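You operate a simulated robot arm through the tools that you are given. There is no shell and no other tool. Be economical: measure what you need, move in short steps, check, and stop when the job is done.

Carry out the task below with a simulated robot arm. There is one attempt and no reset: what you move stays moved.

TASK
Open the narrow drawer, take the silver watch on the dressing table top and put it away inside floor, then shut the drawer.
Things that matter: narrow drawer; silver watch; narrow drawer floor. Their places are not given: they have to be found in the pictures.

It is judged by the outcome, as a careful person would: the job done as asked, and still so three seconds after it is handed in. It fails if anything else is knocked over, pushed out of place, dropped, spilled or broken.

THE ROBOT
A 7-joint arm with a two-finger parallel gripper, fixed in place. Base frame: the origin is at the foot of the arm, x ahead of it, y to its left, z up. Lengths are in cm, angles in degrees, forces in N, time in s.
With the tool pointing down near the work surface it reaches from about 20 to 68 cm from the base axis. Its first joint turns from -66.0 to 66.0 degrees. Payload 2.4 kg.
Tool frame: the origin (TCP) lies between the finger pads and is the grasp point; the fingertips stand 3 cm ahead of it; z points along the fingers, y is the line along which they close. The gripper opens to 9.4 cm. The fingers are 2.8 cm wide and 1 cm thick; the gripper's body (5 by 9.6 cm) begins 5.5 cm behind the TCP.
Orientation is that of the tool frame in the base frame, as a unit quaternion [w, x, y, z]. With the fingers straight down and closing along the base's y, the tool's x points along the base's -x, its y along +y and its z along -z.

THE INTERFACE
- The arm moves only by the tool drive_tool. Its argument "plan" is text: rows parted by semicolons, each of 4 numbers parted by spaces: the shift along the base's x, y, z in cm, then the turn about the base's z in degrees. In form: x y z spin; .... A call has 1 to 12 rows; each row is the pose to reach, as a shift and turn from the pose commanded when the call began. "grip" is the gripper command, from -1 (shut) to 1 (fully open), values between in proportion, set as the call begins (left out, the last holds). A row lasts 0.2 s, in which the tool goes at most 5 cm and 8.6 degrees; a call with a longer step from one row to the next is refused whole, and so is a gripper value outside its range. A pose out of reach is approached as far as the arm can. The call stops where the force on the tool passes 40 N (or 10 N more than at its start, if that is more) or the arm is blocked; 0.2 s more then pass. The fingers move at their own pace (about 15.3 cm/s each) and stop on an object; they squeeze with about 32 N. The grip force told is the motor's: it shows also when the fingers shut on nothing. Time passes only in rows, and 0.2 s behind the last, so rows that repeat a pose let the fingers close. It gives the time, the measured TCP pose, the force on the tool (base axes), the opening and the grip force at its end, in the units of the frame above (readings bear some noise), and new pictures: "pictures" is both (left out), scene, wrist or none.
- Cameras (640 x 400 px; columns grow to the right, rows downward): "scene" is fixed at [3.03, 46.7, 144.68]; the picture's right is [-0.83, -0.56, 0.00], its down [-0.31, 0.46, -0.83] and it looks along [0.47, -0.69, -0.56] (base axes); focal length 324 px, centre (320, 200). "wrist" rides on the gripper at [-3.7, 0, -5.8] in the tool frame; the picture's right is [0.00, -1.00, 0.00], its down [0.97, 0.00, -0.24] and it looks along [0.24, 0.00, 0.97] (tool axes); focal length 218 px, centre (320, 200).
- locate(camera, pixels): for up to 12 pixels [column, row] of the newest picture of that camera ("zoom" is the newest enlarged one), the place [x, y, z] in the base frame of the surface seen there, good to about 0.2 cm. No time passes.
- close_up(camera, box): a new picture of the part [left, top, right, bottom] of that camera's present view, enlarged. No time passes.
- job_done(): hands the job in; it is judged then, once.

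Work in short steps. Measure before you move; look again where a grasp or a placing could have gone wrong, and mend it. You have 60 turns and 120 pictures in all, the two below and enlarged ones among them. Open the gripper and draw the arm clear of the work before you hand the job in, unless the task says otherwise; then end with one line.

The tools are called after "Request:" as name(argument=value, ...) on one line, values as JSON. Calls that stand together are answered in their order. drive_tool: Moves the arm, as the interface text tells. Its arguments: {"type":"object","properties":{"plan":{"type":"string"},"grip":{"type":"number"},"pictures":{"type":"string","enum":["both","scene","wrist","none"]}},"required":["plan"]} The other tools are called the same way: locate (camera, pixels) gives the place of the surface under pixels of a picture; close_up (camera, box) takes an enlarged picture of a part of a camera's view; job_done () hands the job in.

At the start:

```text
clock: 0.0
ee_pos: [37.12, -12.87, 100.42]
ee_rot: [0.0, 0.0, 1.0, 0.0]
force: [0.0, 0.0, -0.6]
gripper_width: 9.38
finger_force: 0.0
```

scene: 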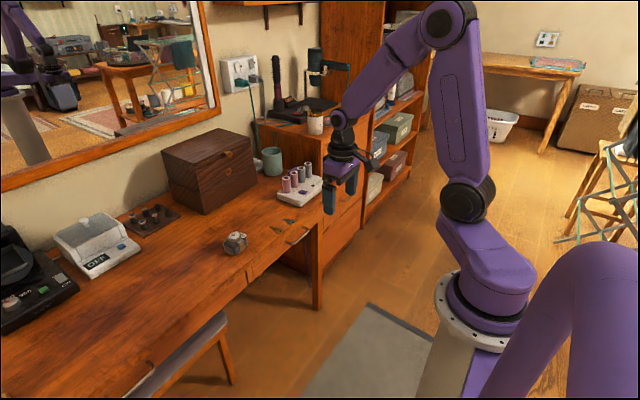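
wrist: 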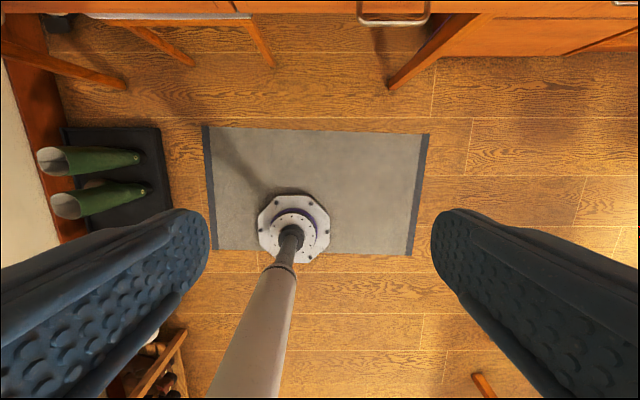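

I start by enlarging the table area and measuring the objects and the drawer handle.

Request:
close_up(camera="scene", box=[160, 140, 340, 300])

Request:
close_up(camera="wrist", box=[220, 0, 640, 100])

Request:
locate(camera="scene", pixels=[[235, 242], [226, 245], [246, 245], [250, 272], [285, 250], [316, 228], [150, 370], [230, 262], [262, 245], [300, 195]])

Request:
locate(camera="wrist", pixels=[[395, 22], [362, 18], [428, 18], [395, 3], [300, 5], [470, 8], [250, 16], [620, 3]])

```text
2.50 times, centred on (250, 220) of scene
```

zoom: 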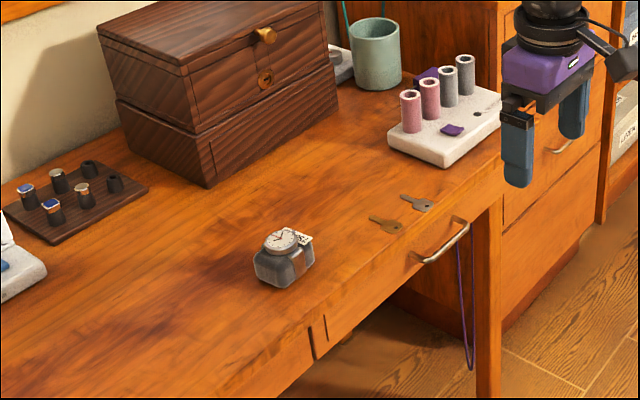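

```text
1.52 times, centred on (430, 50) of wrist
```

zoom: 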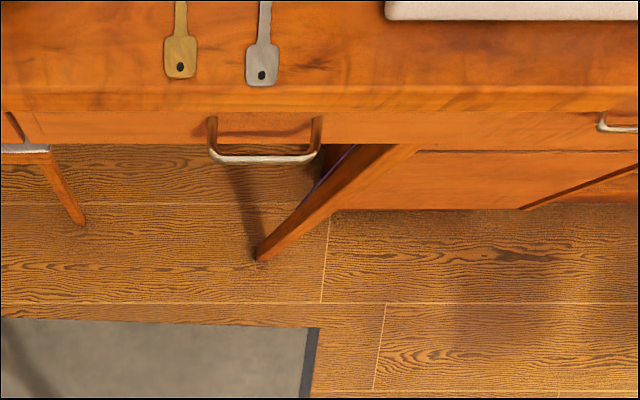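

```text
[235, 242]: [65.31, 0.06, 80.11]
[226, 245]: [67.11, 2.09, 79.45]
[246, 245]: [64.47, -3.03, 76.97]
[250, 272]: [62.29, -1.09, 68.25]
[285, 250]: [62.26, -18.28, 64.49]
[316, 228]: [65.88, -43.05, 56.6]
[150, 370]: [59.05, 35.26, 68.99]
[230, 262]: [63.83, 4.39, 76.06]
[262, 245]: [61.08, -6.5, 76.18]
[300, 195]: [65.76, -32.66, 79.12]
```

```text
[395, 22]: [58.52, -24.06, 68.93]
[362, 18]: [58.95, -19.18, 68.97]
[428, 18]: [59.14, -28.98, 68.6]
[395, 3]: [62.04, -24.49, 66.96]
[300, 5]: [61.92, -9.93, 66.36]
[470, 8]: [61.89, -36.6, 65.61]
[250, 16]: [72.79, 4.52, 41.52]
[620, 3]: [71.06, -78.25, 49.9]
```

The watch sits around (65.5, 0, 80); the narrow drawer's handle bar is around x=58.5, y=-24, z=69. I look closer from above with the wrist camera, and check the purple cord near the handle.

Request:
close_up(camera="scene", box=[250, 205, 330, 255])

Request:
drive_tool(plan="4 1 0 0; 8 2 0 0; 12 2 0 0; 16 2 0 0; 20 2 0 0; 20 2 0 0", grip=1)

```text
8.00 times, centred on (290, 230) of scene
```

zoom: 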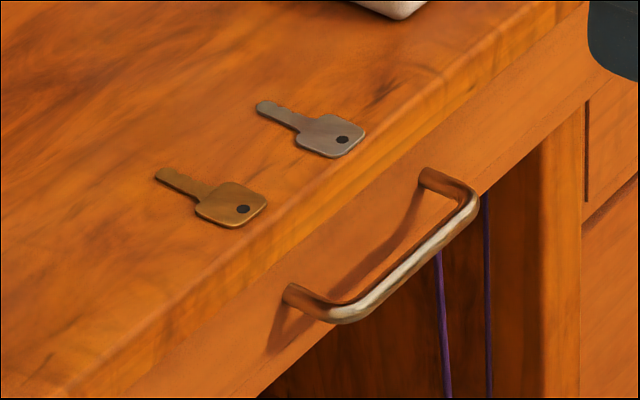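

```text
clock: 1.4
ee_pos: [57.07, -10.9, 100.43]
ee_rot: [0.0, 0.0, 1.0, 0.0]
force: [-0.4, -0.7, -0.4]
gripper_width: 9.39
finger_force: 0.0
```

scene: 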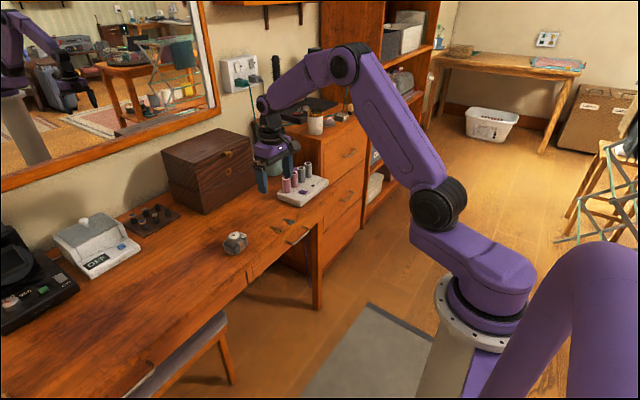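
wrist: 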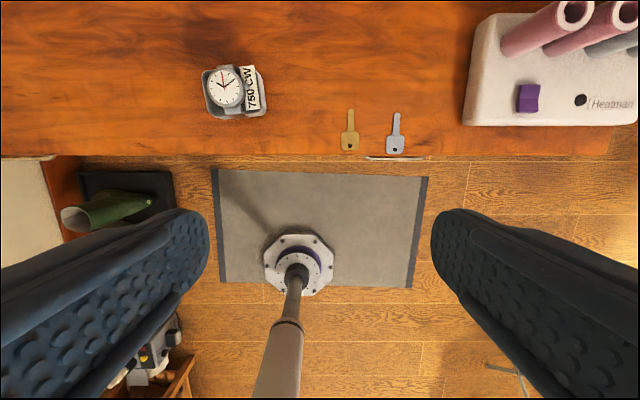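

Now I inspect the watch and the area around the handle.

Request:
close_up(camera="wrist", box=[190, 50, 290, 130])

Request:
locate(camera="wrist", pixels=[[226, 87], [250, 87], [204, 90], [265, 90], [234, 70], [236, 117], [236, 154], [395, 158], [368, 158], [422, 158], [350, 145], [395, 145]])

Request:
locate(camera="scene", pixels=[[305, 240], [305, 248], [311, 245], [310, 232], [294, 243], [306, 229], [297, 240], [282, 247], [270, 255], [255, 268], [310, 218], [285, 259]])

Request:
close_up(camera="scene", box=[220, 210, 340, 310])

```text
5.00 times, centred on (240, 90) of wrist
```

zoom: 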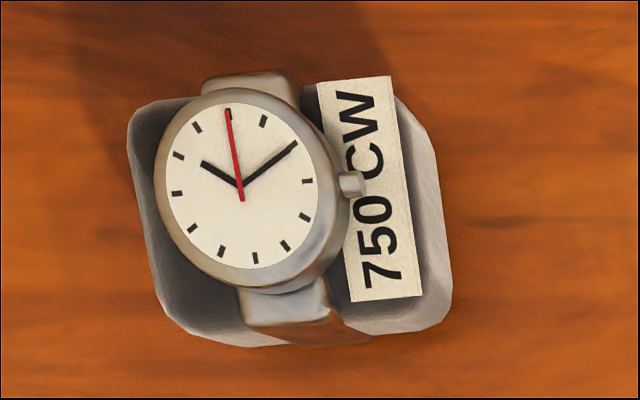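

```text
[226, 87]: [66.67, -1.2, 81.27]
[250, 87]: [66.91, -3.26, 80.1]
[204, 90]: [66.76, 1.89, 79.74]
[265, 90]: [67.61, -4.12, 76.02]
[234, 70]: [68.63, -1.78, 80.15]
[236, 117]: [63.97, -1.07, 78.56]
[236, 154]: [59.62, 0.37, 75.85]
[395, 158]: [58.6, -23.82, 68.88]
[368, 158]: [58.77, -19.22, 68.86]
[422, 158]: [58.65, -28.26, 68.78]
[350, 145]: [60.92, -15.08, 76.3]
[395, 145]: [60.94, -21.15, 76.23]
```

```text
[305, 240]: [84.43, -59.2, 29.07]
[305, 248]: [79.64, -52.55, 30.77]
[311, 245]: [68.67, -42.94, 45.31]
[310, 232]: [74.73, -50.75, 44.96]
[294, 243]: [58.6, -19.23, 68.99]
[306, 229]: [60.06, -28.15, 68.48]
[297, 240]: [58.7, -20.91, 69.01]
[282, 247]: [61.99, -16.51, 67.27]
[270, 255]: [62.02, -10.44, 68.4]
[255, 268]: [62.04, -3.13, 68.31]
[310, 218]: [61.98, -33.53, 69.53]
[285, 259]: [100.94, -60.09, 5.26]
```

```text
4.00 times, centred on (280, 260) of scene
```

zoom: 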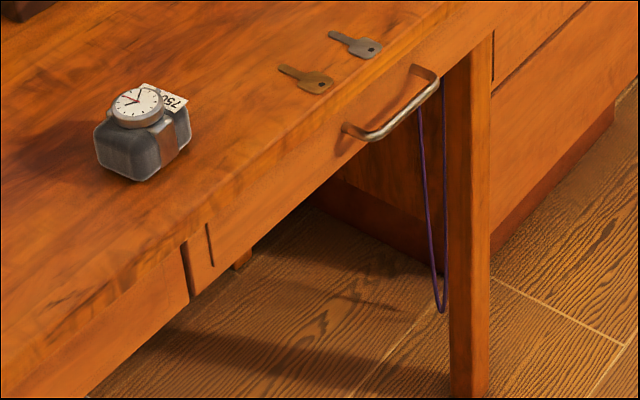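

The bar is close beneath the table edge, so I measure the edge and bar profile precisely.

Request:
locate(camera="wrist", pixels=[[300, 150], [300, 152], [300, 153], [300, 154], [300, 155], [300, 156], [300, 157], [395, 154], [395, 155], [395, 156], [395, 157], [395, 160]])

Request:
close_up(camera="wrist", box=[355, 135, 435, 175])

```text
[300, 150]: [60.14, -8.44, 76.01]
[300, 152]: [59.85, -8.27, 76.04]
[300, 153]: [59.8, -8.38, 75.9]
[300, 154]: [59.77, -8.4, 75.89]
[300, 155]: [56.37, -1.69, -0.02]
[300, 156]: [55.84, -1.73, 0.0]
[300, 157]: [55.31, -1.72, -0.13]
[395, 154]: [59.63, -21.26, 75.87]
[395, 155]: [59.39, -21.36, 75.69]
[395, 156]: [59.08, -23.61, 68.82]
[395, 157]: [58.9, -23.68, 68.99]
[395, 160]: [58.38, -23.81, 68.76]
```

```text
8.00 times, centred on (395, 155) of wrist
```

zoom: 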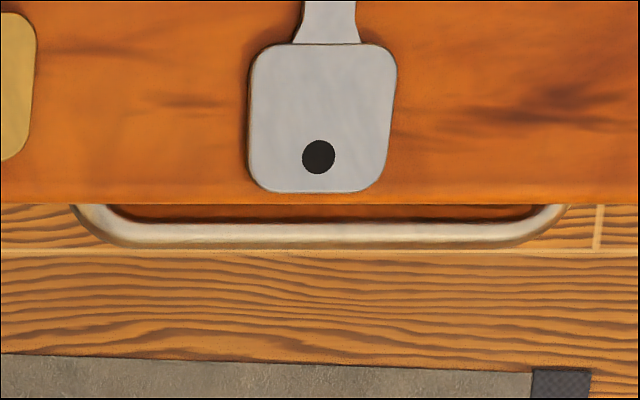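

The bar (x 58.1–59.1) lies only about 0.5 cm in front of the table edge (x≈59.6), so a 1 cm finger can't go behind it yet. I'll press closed fingertips on top of the bar and drag the drawer out by friction until there is room to hook it.

Request:
drive_tool(plan="0.1 -4 -2 0; 0.2 -8 -5 0; 0.3 -12 -9 0; 0.3 -13.1 -13 0; 0.3 -13.1 -17 0; 0.3 -13.1 -21 0; 0.3 -13.1 -24 0; 0.3 -13.1 -25.5 0; 0.3 -13.1 -25.5 0", grip=-1)

```text
refused: row 3 steps farther than a row can; nothing moved
```

Request:
drive_tool(plan="0.1 -4 -2 0; 0.2 -8 -4.5 0; 0.3 -11.5 -8 0; 0.3 -13.1 -12 0; 0.3 -13.1 -16 0; 0.3 -13.1 -20 0; 0.3 -13.1 -23 0; 0.3 -13.1 -25.5 0; 0.3 -13.1 -25.5 0", grip=-1)

```text
clock: 3.4
ee_pos: [57.46, -24.06, 74.88]
ee_rot: [0.0, 0.001, 1.0, 0.0]
force: [-0.7, -0.7, 0.4]
gripper_width: 0.02
finger_force: 32.3
```

scene: 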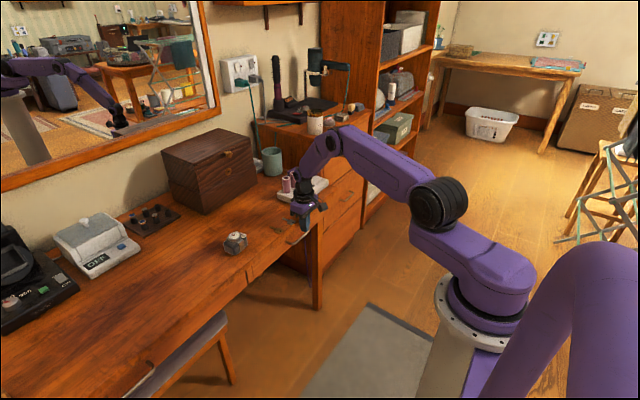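
wrist: 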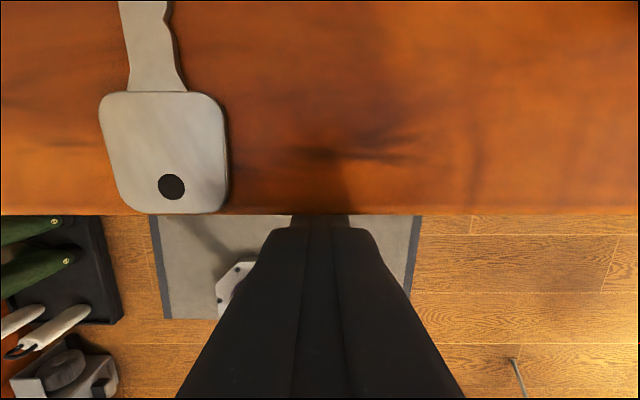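

Fingertips are at z≈71.9 above the bar. I lower gently to contact.

Request:
drive_tool(plan="0 0 -1 0; 0 0 -1.8 0; 0 0 -2.2 0; 0 0 -2.5 0; 0 0 -2.7 0; 0 0 -2.9 0", pictures="none")

```text
clock: 4.8
ee_pos: [57.42, -24.15, 71.84]
ee_rot: [0.0, 0.0, 1.0, 0.0]
force: [0.8, -0.7, 0.3]
gripper_width: 0.0
finger_force: 32.1
```

Request:
drive_tool(plan="0 0 -0.2 0; 0 0 -0.4 0", pictures="scene")

Request:
close_up(camera="scene", box=[270, 190, 350, 240])

```text
clock: 5.4
ee_pos: [57.49, -24.14, 71.92]
ee_rot: [0.001, 0.001, 1.0, 0.0]
force: [-12.8, 6.5, 35.5]
gripper_width: 0.0
finger_force: 31.7
```

scene: 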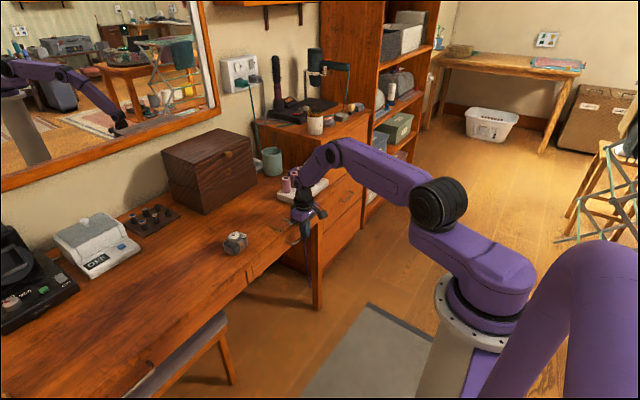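

```text
8.00 times, centred on (310, 215) of scene
```

zoom: 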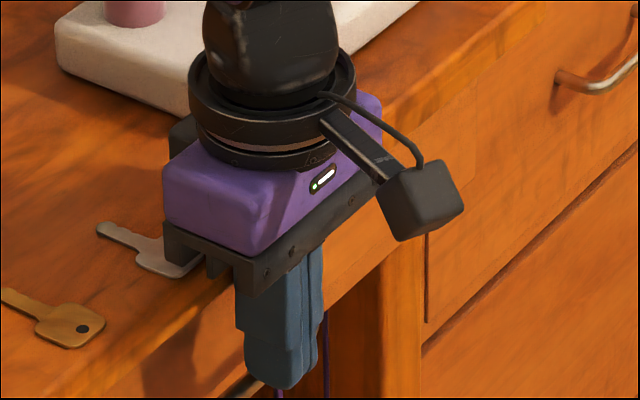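

Contact with 35 N on the bar. Now drag toward -x.

Request:
drive_tool(plan="-0.2 0 0 0; -0.5 0 0 0; -0.9 0 0 0; -1.3 0 0 0; -1.7 0 0 0; -2.1 0 0 0; -2.5 0 0 0", pictures="wrist")

```text
clock: 7.0
ee_pos: [55.22, -24.21, 71.98]
ee_rot: [0.003, -0.001, 1.0, 0.0]
force: [0.9, 2.6, 35.1]
gripper_width: 0.0
finger_force: 32.3
```

wrist: 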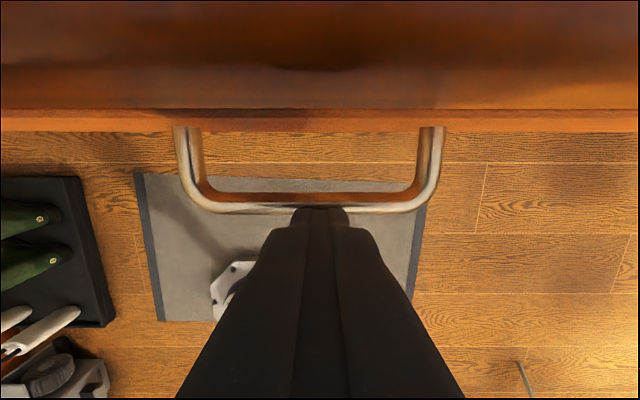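

The friction drag works: the bar moved out ~2.3 cm with the fingers. I continue.

Request:
drive_tool(plan="-0.5 0 0 0; -1 0 0 0; -1.5 0 0 0; -2 0 0 0; -2.5 0 0 0; -3 0 0 0; -3.5 0 0 0; -4 0 0 0; -4.5 0 0 0; -5 0 0 0; -5.5 0 0 0; -6 0 0 0", pictures="wrist")

```text
clock: 9.6
ee_pos: [49.37, -24.15, 71.92]
ee_rot: [0.002, 0.0, 1.0, -0.001]
force: [-0.1, -0.5, 39.9]
gripper_width: 0.0
finger_force: 32.3
```

wrist: 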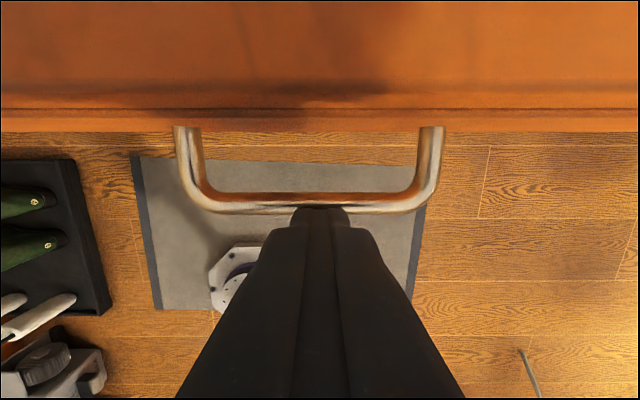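

Request:
drive_tool(plan="-0.5 0 0.05 0; -1.1 0 0.05 0; -1.7 0 0.05 0; -2.3 0 0.05 0; -2.9 0 0.05 0; -3.5 0 0.05 0; -4.1 0 0.05 0; -4.7 0 0.05 0; -5.3 0 0.05 0; -5.9 0 0.05 0; -6.5 0 0.05 0; -7 0 0.05 0")

```text
clock: 11.8
ee_pos: [43.79, -24.17, 71.96]
ee_rot: [0.004, 0.0, 1.0, -0.003]
force: [-1.0, 1.6, 8.0]
gripper_width: 0.0
finger_force: 32.0
stopped in row 10: the force on the tool passed its limit (the readings are from after the stop); the commanded pose is now the measured one
```

scene: 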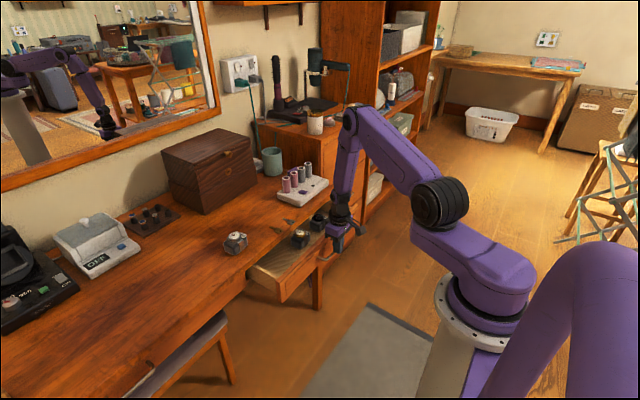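
wrist: 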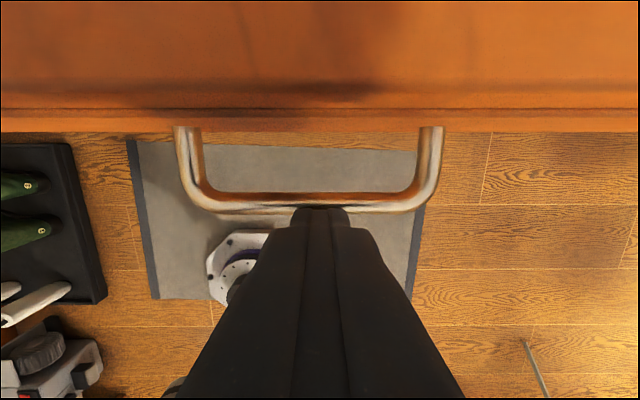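

The drawer is ~14 cm open and already has something inside. I lift and look down into it.

Request:
drive_tool(plan="0 0 3 0; 0 0 8 0; 0 0 13 0; 0 0 18 0; 3 3 22 0; 3 6 22 0; 3 6 22 0", grip=1)

Request:
close_up(camera="scene", box=[210, 210, 370, 310])

```text
refused: row 5 steps farther than a row can; nothing moved
```

```text
4.00 times, centred on (290, 260) of scene
```

zoom: 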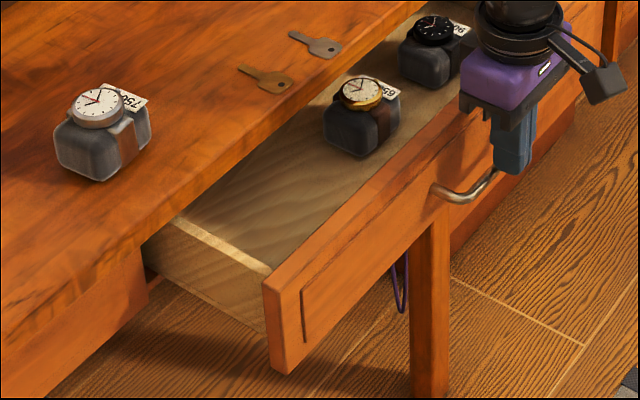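

Request:
drive_tool(plan="0 0 3 0; 0 0 8 0; 0 0 13 0; 0 0 18 0; 2 2 20 0; 4 5 22 0; 4 8 22 0; 4 8 22 0", grip=1)

Request:
close_up(camera="scene", box=[210, 210, 370, 310])

```text
clock: 13.6
ee_pos: [47.73, -15.73, 93.96]
ee_rot: [0.004, 0.0, 1.0, -0.002]
force: [0.0, 0.0, 0.6]
gripper_width: 9.4
finger_force: 0.1
```

scene: 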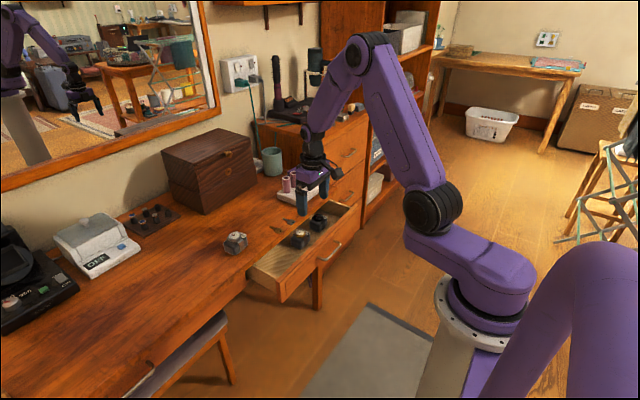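
wrist: 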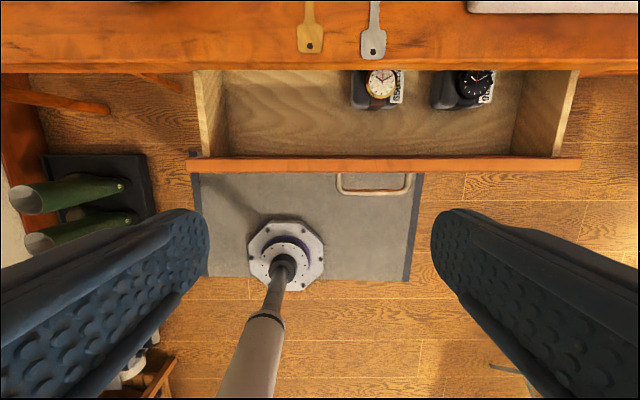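

```text
4.00 times, centred on (290, 260) of scene
```

zoom: 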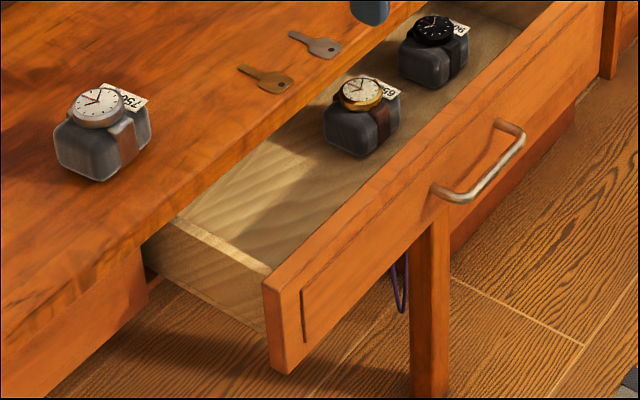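

Request:
locate(camera="wrist", pixels=[[205, 115], [225, 115], [238, 120], [300, 115], [300, 153], [300, 165], [355, 90], [380, 85], [300, 75], [375, 190], [545, 120], [380, 107]])

Request:
locate(camera="zoom", pixels=[[360, 95], [330, 150], [365, 150], [220, 240], [270, 270], [290, 240], [200, 200], [350, 190], [435, 30], [95, 105], [60, 160], [105, 175]])

```text
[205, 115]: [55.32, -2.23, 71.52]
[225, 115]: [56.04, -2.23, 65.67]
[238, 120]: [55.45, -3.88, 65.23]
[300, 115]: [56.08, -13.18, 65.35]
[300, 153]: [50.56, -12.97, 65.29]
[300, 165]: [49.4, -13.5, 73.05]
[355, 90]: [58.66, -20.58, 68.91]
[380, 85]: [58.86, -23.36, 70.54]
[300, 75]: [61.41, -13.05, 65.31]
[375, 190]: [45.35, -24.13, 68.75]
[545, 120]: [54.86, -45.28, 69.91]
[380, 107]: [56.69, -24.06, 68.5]
```

```text
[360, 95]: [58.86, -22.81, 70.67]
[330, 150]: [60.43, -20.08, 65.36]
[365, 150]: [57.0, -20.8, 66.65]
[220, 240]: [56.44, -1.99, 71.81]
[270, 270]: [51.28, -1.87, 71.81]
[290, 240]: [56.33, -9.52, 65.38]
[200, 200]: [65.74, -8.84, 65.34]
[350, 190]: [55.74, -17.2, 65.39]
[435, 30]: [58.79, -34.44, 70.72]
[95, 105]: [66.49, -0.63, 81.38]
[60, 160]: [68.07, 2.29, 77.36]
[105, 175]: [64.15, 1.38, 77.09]
```

Drawer floor z≈65.3, free area at y≈-5…-19, x≈50.5…59. Two other watches sit at y<-20. Now I go above the silver watch to measure its centre and angle.

Request:
drive_tool(plan="3 3 1 0; 6 6 1 0; 9 9 1 0; 12 12 1 0; 15 14.7 1 0; 15 14.7 1 0", pictures="wrist")

Request:
close_up(camera="wrist", box=[260, 80, 380, 160])

```text
clock: 15.0
ee_pos: [62.88, -1.16, 94.94]
ee_rot: [0.004, 0.002, 1.0, -0.002]
force: [0.4, 0.1, 0.2]
gripper_width: 9.38
finger_force: 0.1
```

wrist: 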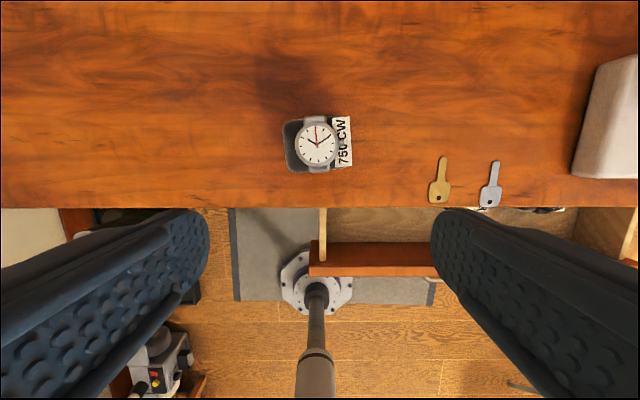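

```text
5.00 times, centred on (320, 120) of wrist
```

zoom: 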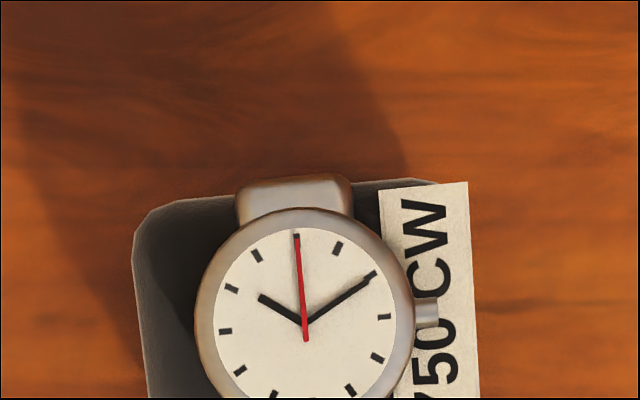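

Request:
close_up(camera="wrist", box=[260, 105, 380, 185])

Request:
locate(camera="wrist", pixels=[[318, 145], [287, 145], [292, 165], [288, 125], [351, 145], [352, 165], [318, 117], [318, 171], [344, 145], [300, 171], [345, 171], [349, 120]])

```text
5.00 times, centred on (320, 145) of wrist
```

zoom: 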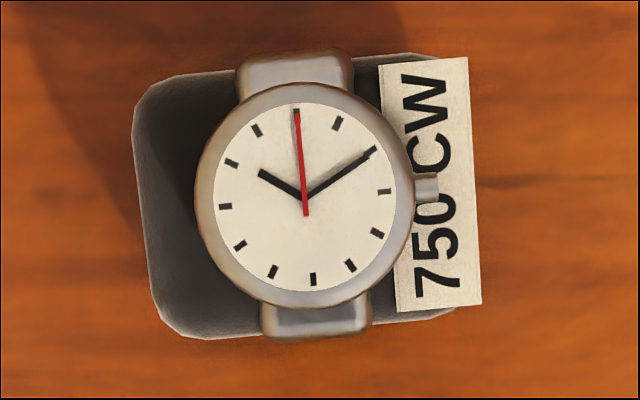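

```text
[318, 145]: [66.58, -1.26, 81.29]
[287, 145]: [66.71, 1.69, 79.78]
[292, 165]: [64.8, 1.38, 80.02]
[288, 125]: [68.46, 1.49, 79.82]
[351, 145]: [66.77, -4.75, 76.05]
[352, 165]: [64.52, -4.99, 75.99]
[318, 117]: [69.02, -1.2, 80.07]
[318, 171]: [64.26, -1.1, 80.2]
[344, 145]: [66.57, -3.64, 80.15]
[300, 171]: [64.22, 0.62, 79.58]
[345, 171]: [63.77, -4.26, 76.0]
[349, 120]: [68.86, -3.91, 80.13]
```

Watch unit centre ≈ (66.5, -1.2), ~6.3 cm wide in y, turned ~5°. I move above it, spin 5° and descend to z≈79.7.

Request:
drive_tool(plan="2 0 0 3; 3.6 -0.05 -1 5; 3.6 -0.05 -4 5; 3.6 -0.05 -7 5; 3.6 -0.05 -10 5; 3.6 -0.05 -10 5")

Request:
close_up(camera="scene", box=[190, 190, 290, 270])

```text
clock: 16.4
ee_pos: [66.27, -1.48, 84.9]
ee_rot: [0.004, -0.043, 0.999, -0.002]
force: [0.6, -0.2, 0.4]
gripper_width: 9.39
finger_force: 0.1
```

scene: 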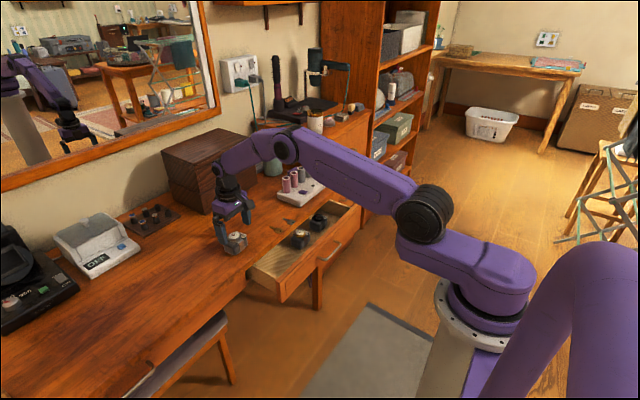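
wrist: 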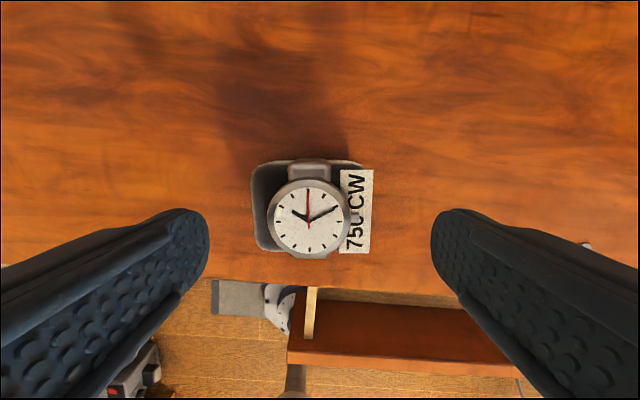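

```text
5.00 times, centred on (240, 230) of scene
```

zoom: 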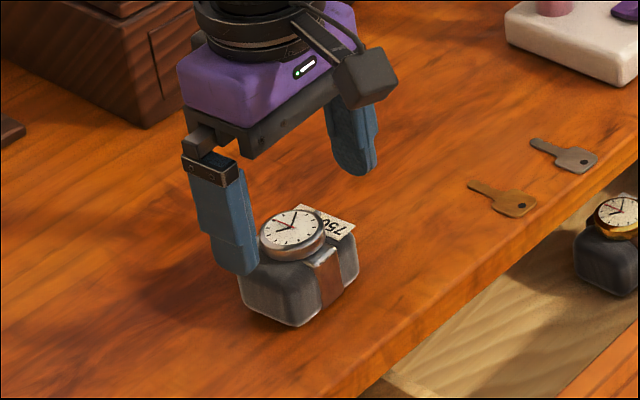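

Aligned; the watch is ~0.4 cm to +y of the finger middle. Correct and descend, then close.

Request:
drive_tool(plan="0.1 0.4 -1 0; 0.1 0.4 -3 0; 0.1 0.4 -4.6 0; 0.1 0.4 -5.2 0; 0.1 0.4 -5.2 0", pictures="wrist")

Request:
close_up(camera="scene", box=[190, 190, 290, 270])

```text
clock: 17.6
ee_pos: [66.43, -1.21, 79.59]
ee_rot: [0.005, -0.043, 0.999, -0.002]
force: [-0.4, -0.4, 0.1]
gripper_width: 9.4
finger_force: 0.2
```

wrist: 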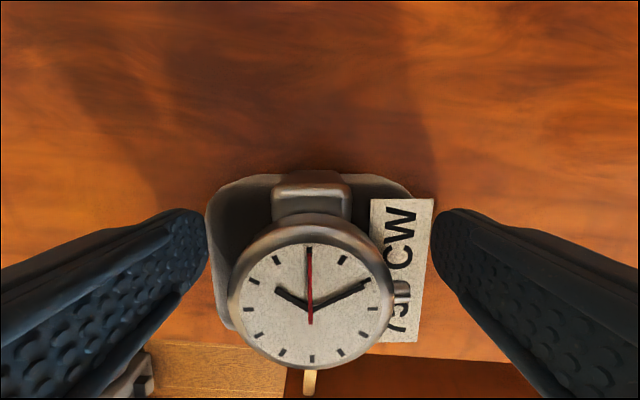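

```text
5.00 times, centred on (240, 230) of scene
```

zoom: 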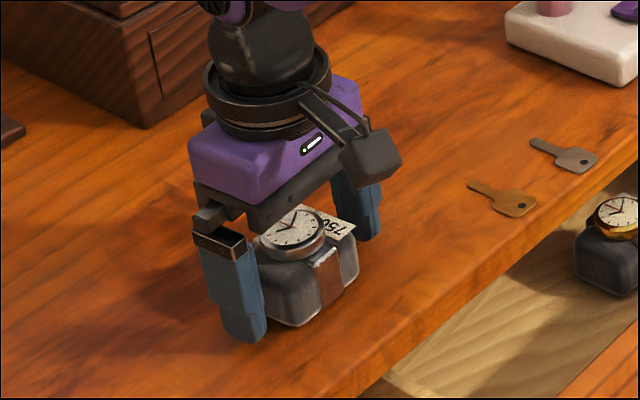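

Fingers straddle the unit well. Close, then lift slightly.

Request:
drive_tool(plan="0 0 0 0; 0 0 0 0; 0 0 0 0; 0 0 1 0; 0 0 3 0; 0 0 3 0", grip=-1, pictures="both")

Request:
close_up(camera="scene", box=[190, 190, 290, 270])

```text
clock: 19.0
ee_pos: [66.31, -1.01, 82.56]
ee_rot: [0.005, -0.043, 0.999, -0.002]
force: [-0.2, 0.5, -0.8]
gripper_width: 6.77
finger_force: 32.0
```

scene: 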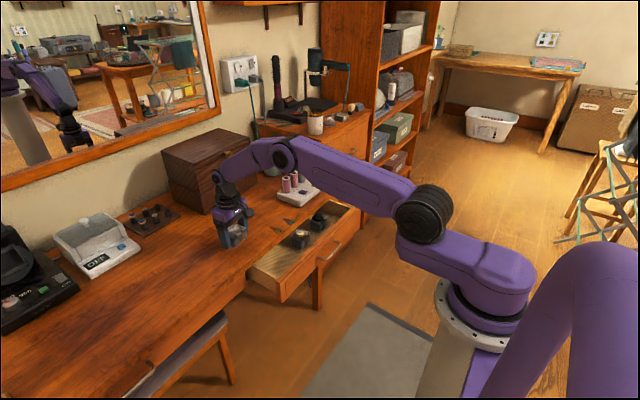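
wrist: 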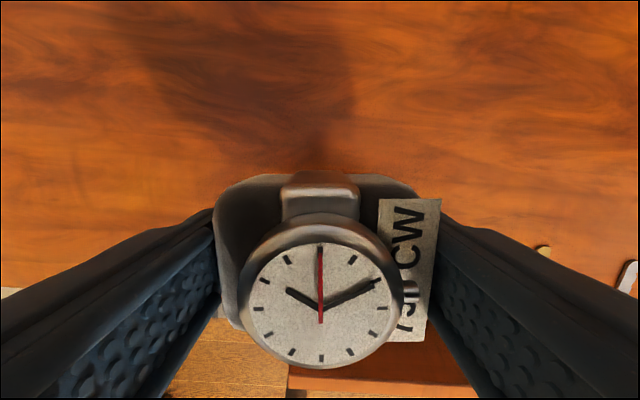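

```text
5.00 times, centred on (240, 230) of scene
```

zoom: 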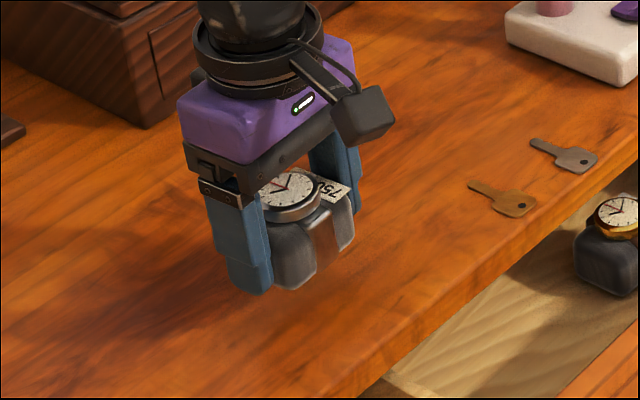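

Held firmly (6.8 cm). Lift, carry over the free left part of the drawer (54.4, -11.5), undo the spin.

Request:
drive_tool(plan="0 0 4 0; -3 -2 5 -2; -6.5 -5 5 -5; -9.5 -8 5 -5; -12 -10.4 4 -5; -12 -10.4 0 -5; -12 -10.4 -4 -5; -12 -10.4 -4 -5")

Request:
close_up(camera="scene", box=[220, 190, 360, 300])

```text
clock: 20.8
ee_pos: [54.7, -11.41, 78.86]
ee_rot: [0.004, 0.001, 1.0, -0.002]
force: [0.3, -0.4, -1.1]
gripper_width: 6.79
finger_force: 31.4
```

scene: 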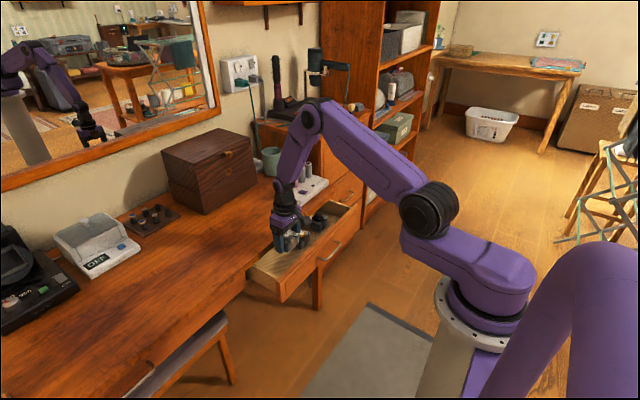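
wrist: 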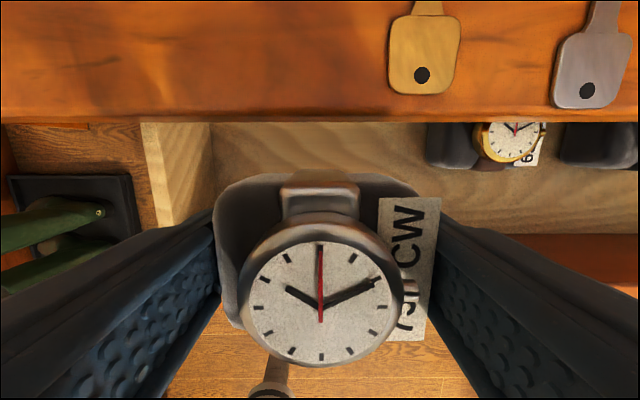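

```text
3.64 times, centred on (290, 245) of scene
```

zoom: 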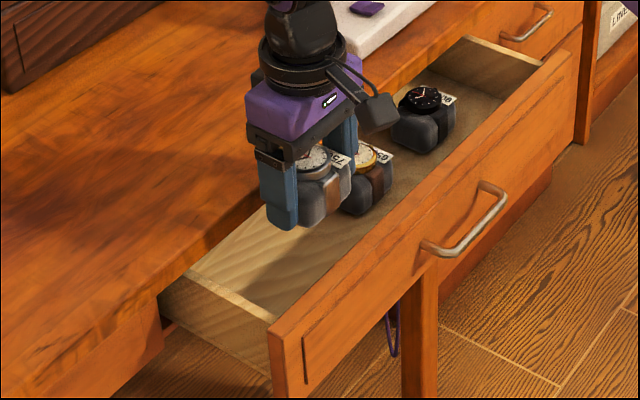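

Clear path. Descend to just above the floor.

Request:
drive_tool(plan="-0.2 0.4 -3 0; -0.2 0.4 -6 0; -0.2 0.4 -8 0; -0.2 0.4 -9 0; -0.2 0.4 -9.5 0; -0.2 0.4 -9.8 0; -0.2 0.4 -9.9 0")

Request:
close_up(camera="scene", box=[220, 190, 360, 300])

```text
clock: 22.4
ee_pos: [54.43, -11.01, 68.89]
ee_rot: [0.007, 0.001, 1.0, -0.004]
force: [-0.3, 3.8, 30.4]
gripper_width: 6.8
finger_force: 32.4
```

scene: 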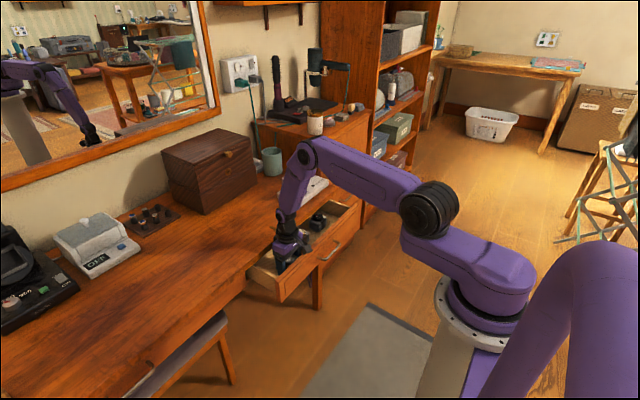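
wrist: 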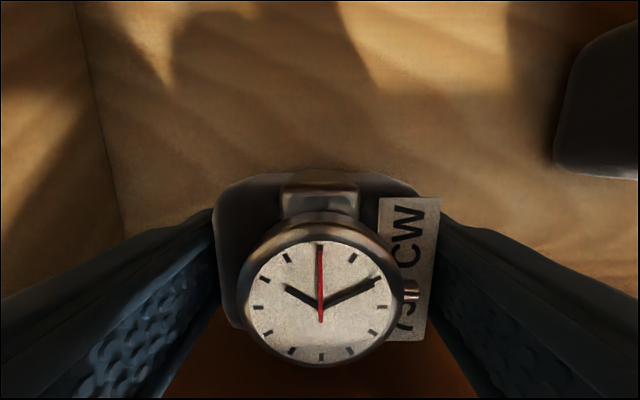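

```text
3.64 times, centred on (290, 245) of scene
```

zoom: 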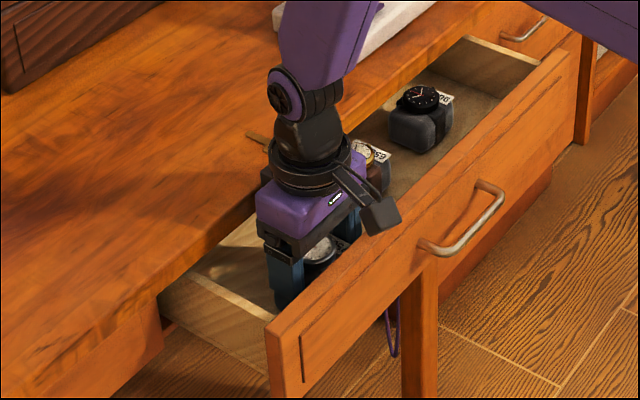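

On the floor with 30 N contact. Relieve slightly, then open to ~9 cm and rise.

Request:
drive_tool(plan="0 0 0.15 0; 0 0 0.25 0; 0 0 0.25 0", pictures="none")

Request:
drive_tool(plan="0 0 0 0; 0 0 0 0; 0 0 0 0", grip=0.9, pictures="wrist")

```text
clock: 23.2
ee_pos: [54.07, -11.1, 68.86]
ee_rot: [0.003, 0.001, 1.0, -0.002]
force: [0.6, 0.4, 0.6]
gripper_width: 6.78
finger_force: 32.5
```

```text
clock: 24.0
ee_pos: [54.15, -11.12, 69.01]
ee_rot: [0.004, 0.0, 1.0, -0.002]
force: [-0.5, 0.9, -0.1]
gripper_width: 8.92
finger_force: 0.1
```

wrist: 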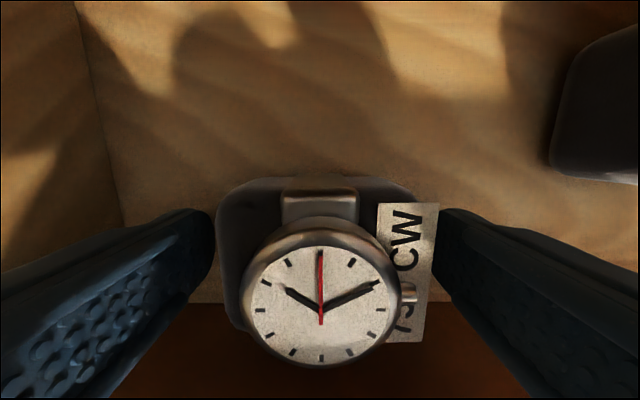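

Released. Rise straight up.

Request:
drive_tool(plan="0 0 1 0; 0 0 3 0; 0 0 7 0; 0 0 11 0; 0 0 15 0; -5 0 15 0; -9 0 15 0; -9 0 15 0")

Request:
close_up(camera="scene", box=[220, 190, 360, 300])

Request:
locate(camera="zoom", pixels=[[320, 255], [460, 245], [440, 250]])

```text
clock: 25.8
ee_pos: [45.12, -10.77, 84.04]
ee_rot: [0.005, 0.001, 1.0, -0.002]
force: [0.0, 0.2, -0.3]
gripper_width: 8.93
finger_force: 0.1
```

scene: 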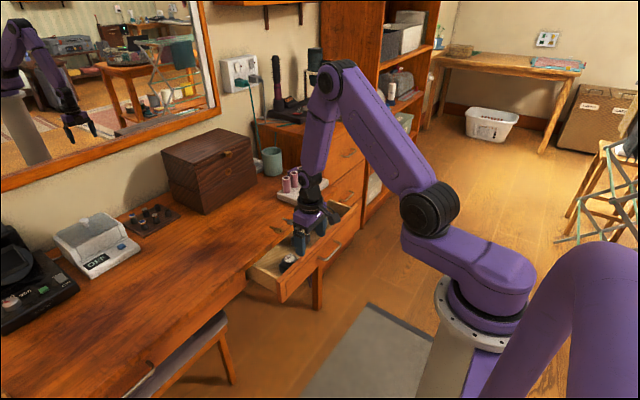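
wrist: 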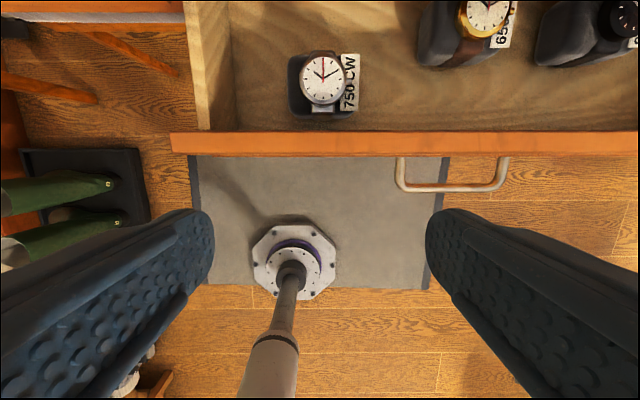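

```text
3.64 times, centred on (290, 245) of scene
```

zoom: 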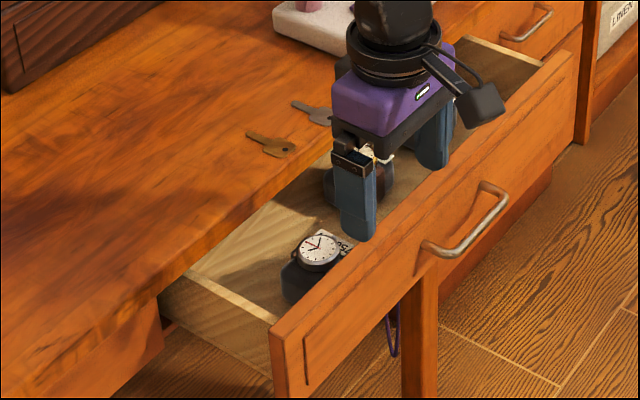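

```text
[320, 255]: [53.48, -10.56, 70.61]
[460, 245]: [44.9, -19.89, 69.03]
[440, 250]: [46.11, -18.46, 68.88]
```

The watch sits upright on the drawer floor, clear of the others. Next: close fingers, go in front of the bar (bar at x≈45, y≈-24) and lower.

Request:
drive_tool(plan="-2 -4 0 0; -4 -8 0 0; -4.2 -12 0 0; -4.2 -14 -3 0; -4.2 -14 -7 0; -4.2 -14 -11 0; -4.2 -14 -12.9 0; -4.2 -14 -12.9 0", grip=-1, pictures="wrist")

Request:
close_up(camera="scene", box=[240, 170, 380, 290])

```text
clock: 27.6
ee_pos: [40.9, -25.22, 71.03]
ee_rot: [0.004, 0.0, 1.0, -0.002]
force: [0.5, 0.2, 0.5]
gripper_width: 0.04
finger_force: 32.3
```

wrist: 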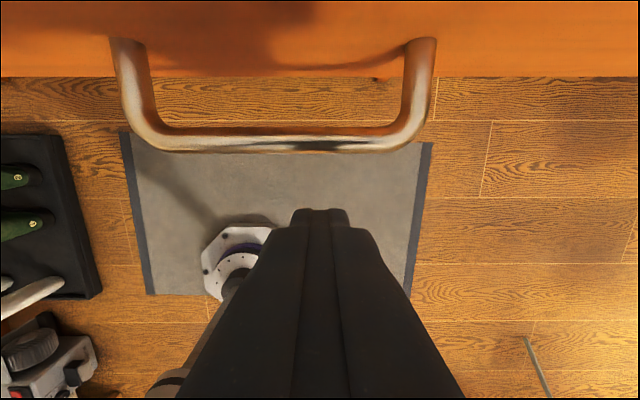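

```text
3.33 times, centred on (310, 230) of scene
```

zoom: 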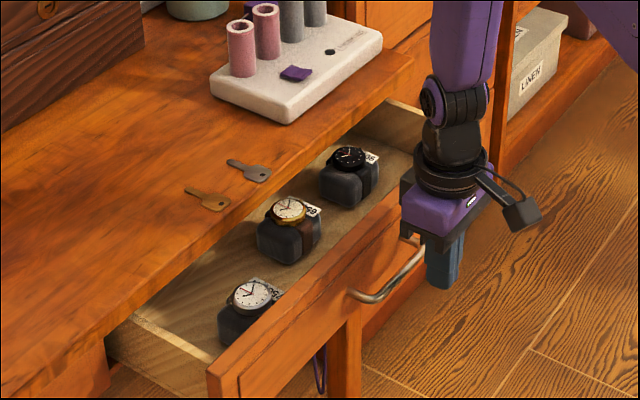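

Push the bar with the fingers ~1 cm per row.

Request:
drive_tool(plan="0.5 0 -0.6 0; 1 0 -0.6 0; 1.5 0 -0.6 0; 2 0 -0.6 0; 2.6 0 -0.6 0; 3.2 0 -0.6 0; 3.9 0 -0.6 0; 4.6 0 -0.6 0; 5.3 0 -0.6 0; 6 0 -0.6 0; 6.7 0 -0.6 0; 7.4 0 -0.6 0", pictures="wrist")

```text
clock: 30.2
ee_pos: [48.49, -25.02, 70.5]
ee_rot: [0.004, 0.001, 1.0, -0.003]
force: [-0.8, -0.5, 0.3]
gripper_width: 0.0
finger_force: 32.1
```

wrist: 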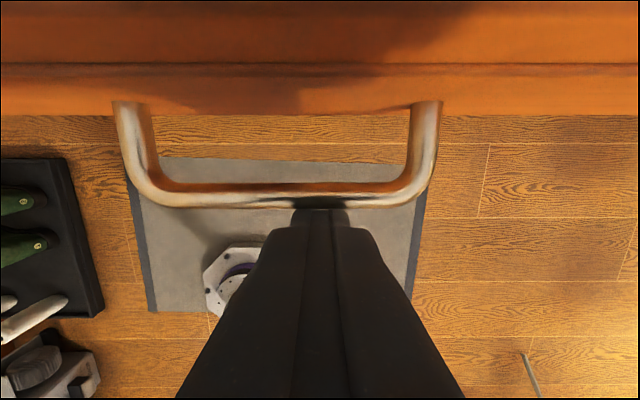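

Pushing works. Continue to x≈53.5, then raise slightly.

Request:
drive_tool(plan="0.6 0 0 0; 1.2 0 0 0; 1.8 0 0 0; 2.4 0 0 0; 3 0 0 0; 3.6 0 0 0; 4.2 0 0 0; 4.6 0 0 0; 4.9 0 0 0; 4.7 0 0.6 0; 4.7 0 0.7 0")

Request:
close_up(camera="scene", box=[240, 170, 380, 290])

```text
clock: 32.6
ee_pos: [53.2, -25.02, 71.28]
ee_rot: [0.004, 0.001, 1.0, -0.003]
force: [0.1, 0.5, 0.0]
gripper_width: 0.0
finger_force: 32.0
```

scene: 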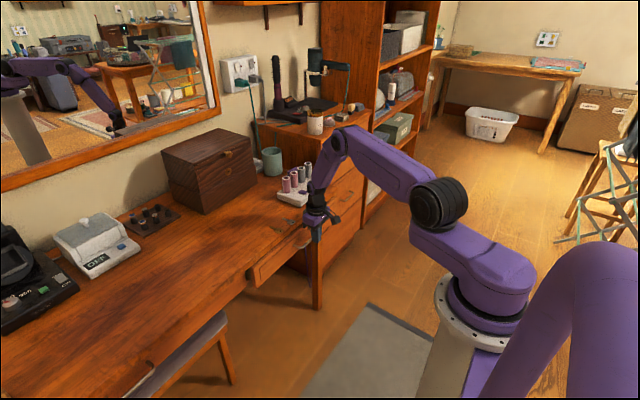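
wrist: 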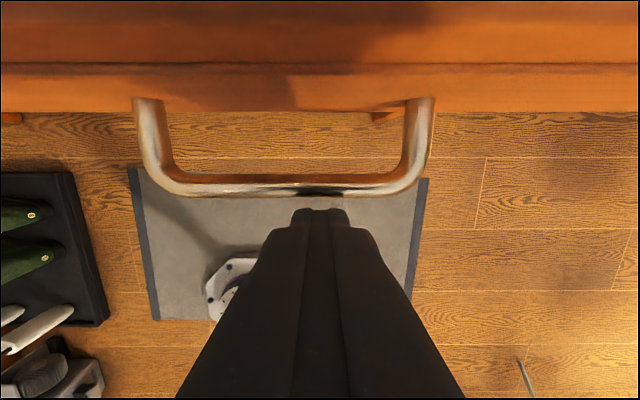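

```text
3.33 times, centred on (310, 230) of scene
```

zoom: 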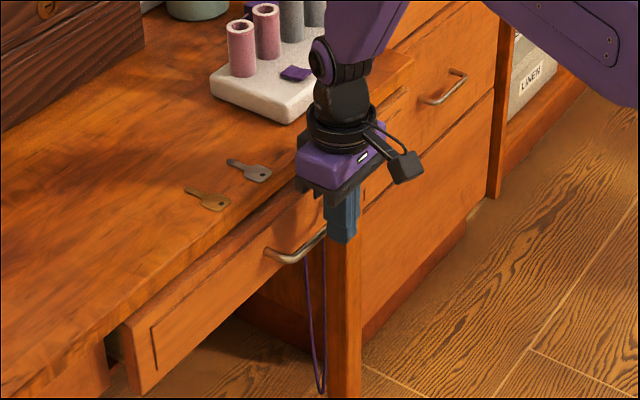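

About 3.3 cm remain. Push slowly at z≈71.2, watching the force.

Request:
drive_tool(plan="0.5 0 -0.1 0; 1 0 -0.1 0; 1.5 0 -0.1 0; 2 0 -0.1 0; 2.5 0 -0.1 0; 2.9 0 -0.1 0")

Request:
close_up(camera="scene", box=[240, 170, 380, 290])

```text
clock: 34.0
ee_pos: [55.96, -25.07, 71.16]
ee_rot: [0.005, 0.001, 1.0, -0.002]
force: [-0.7, 0.7, 0.0]
gripper_width: 0.01
finger_force: 32.1
```

scene: 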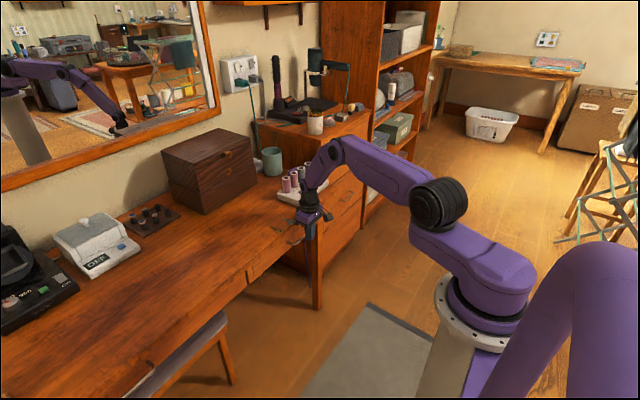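
wrist: 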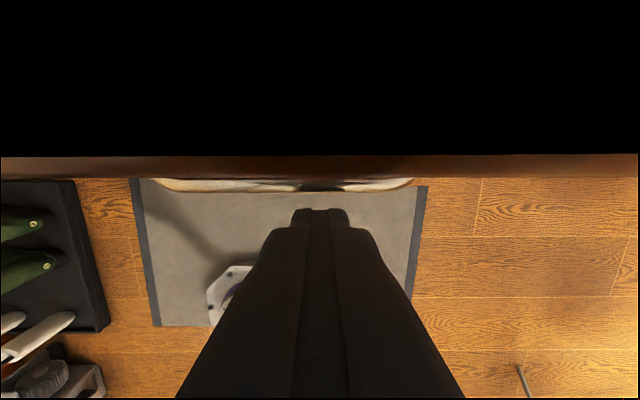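

```text
3.33 times, centred on (310, 230) of scene
```

zoom: 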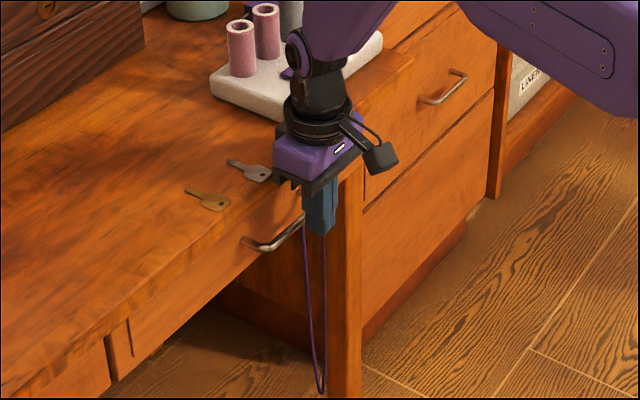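

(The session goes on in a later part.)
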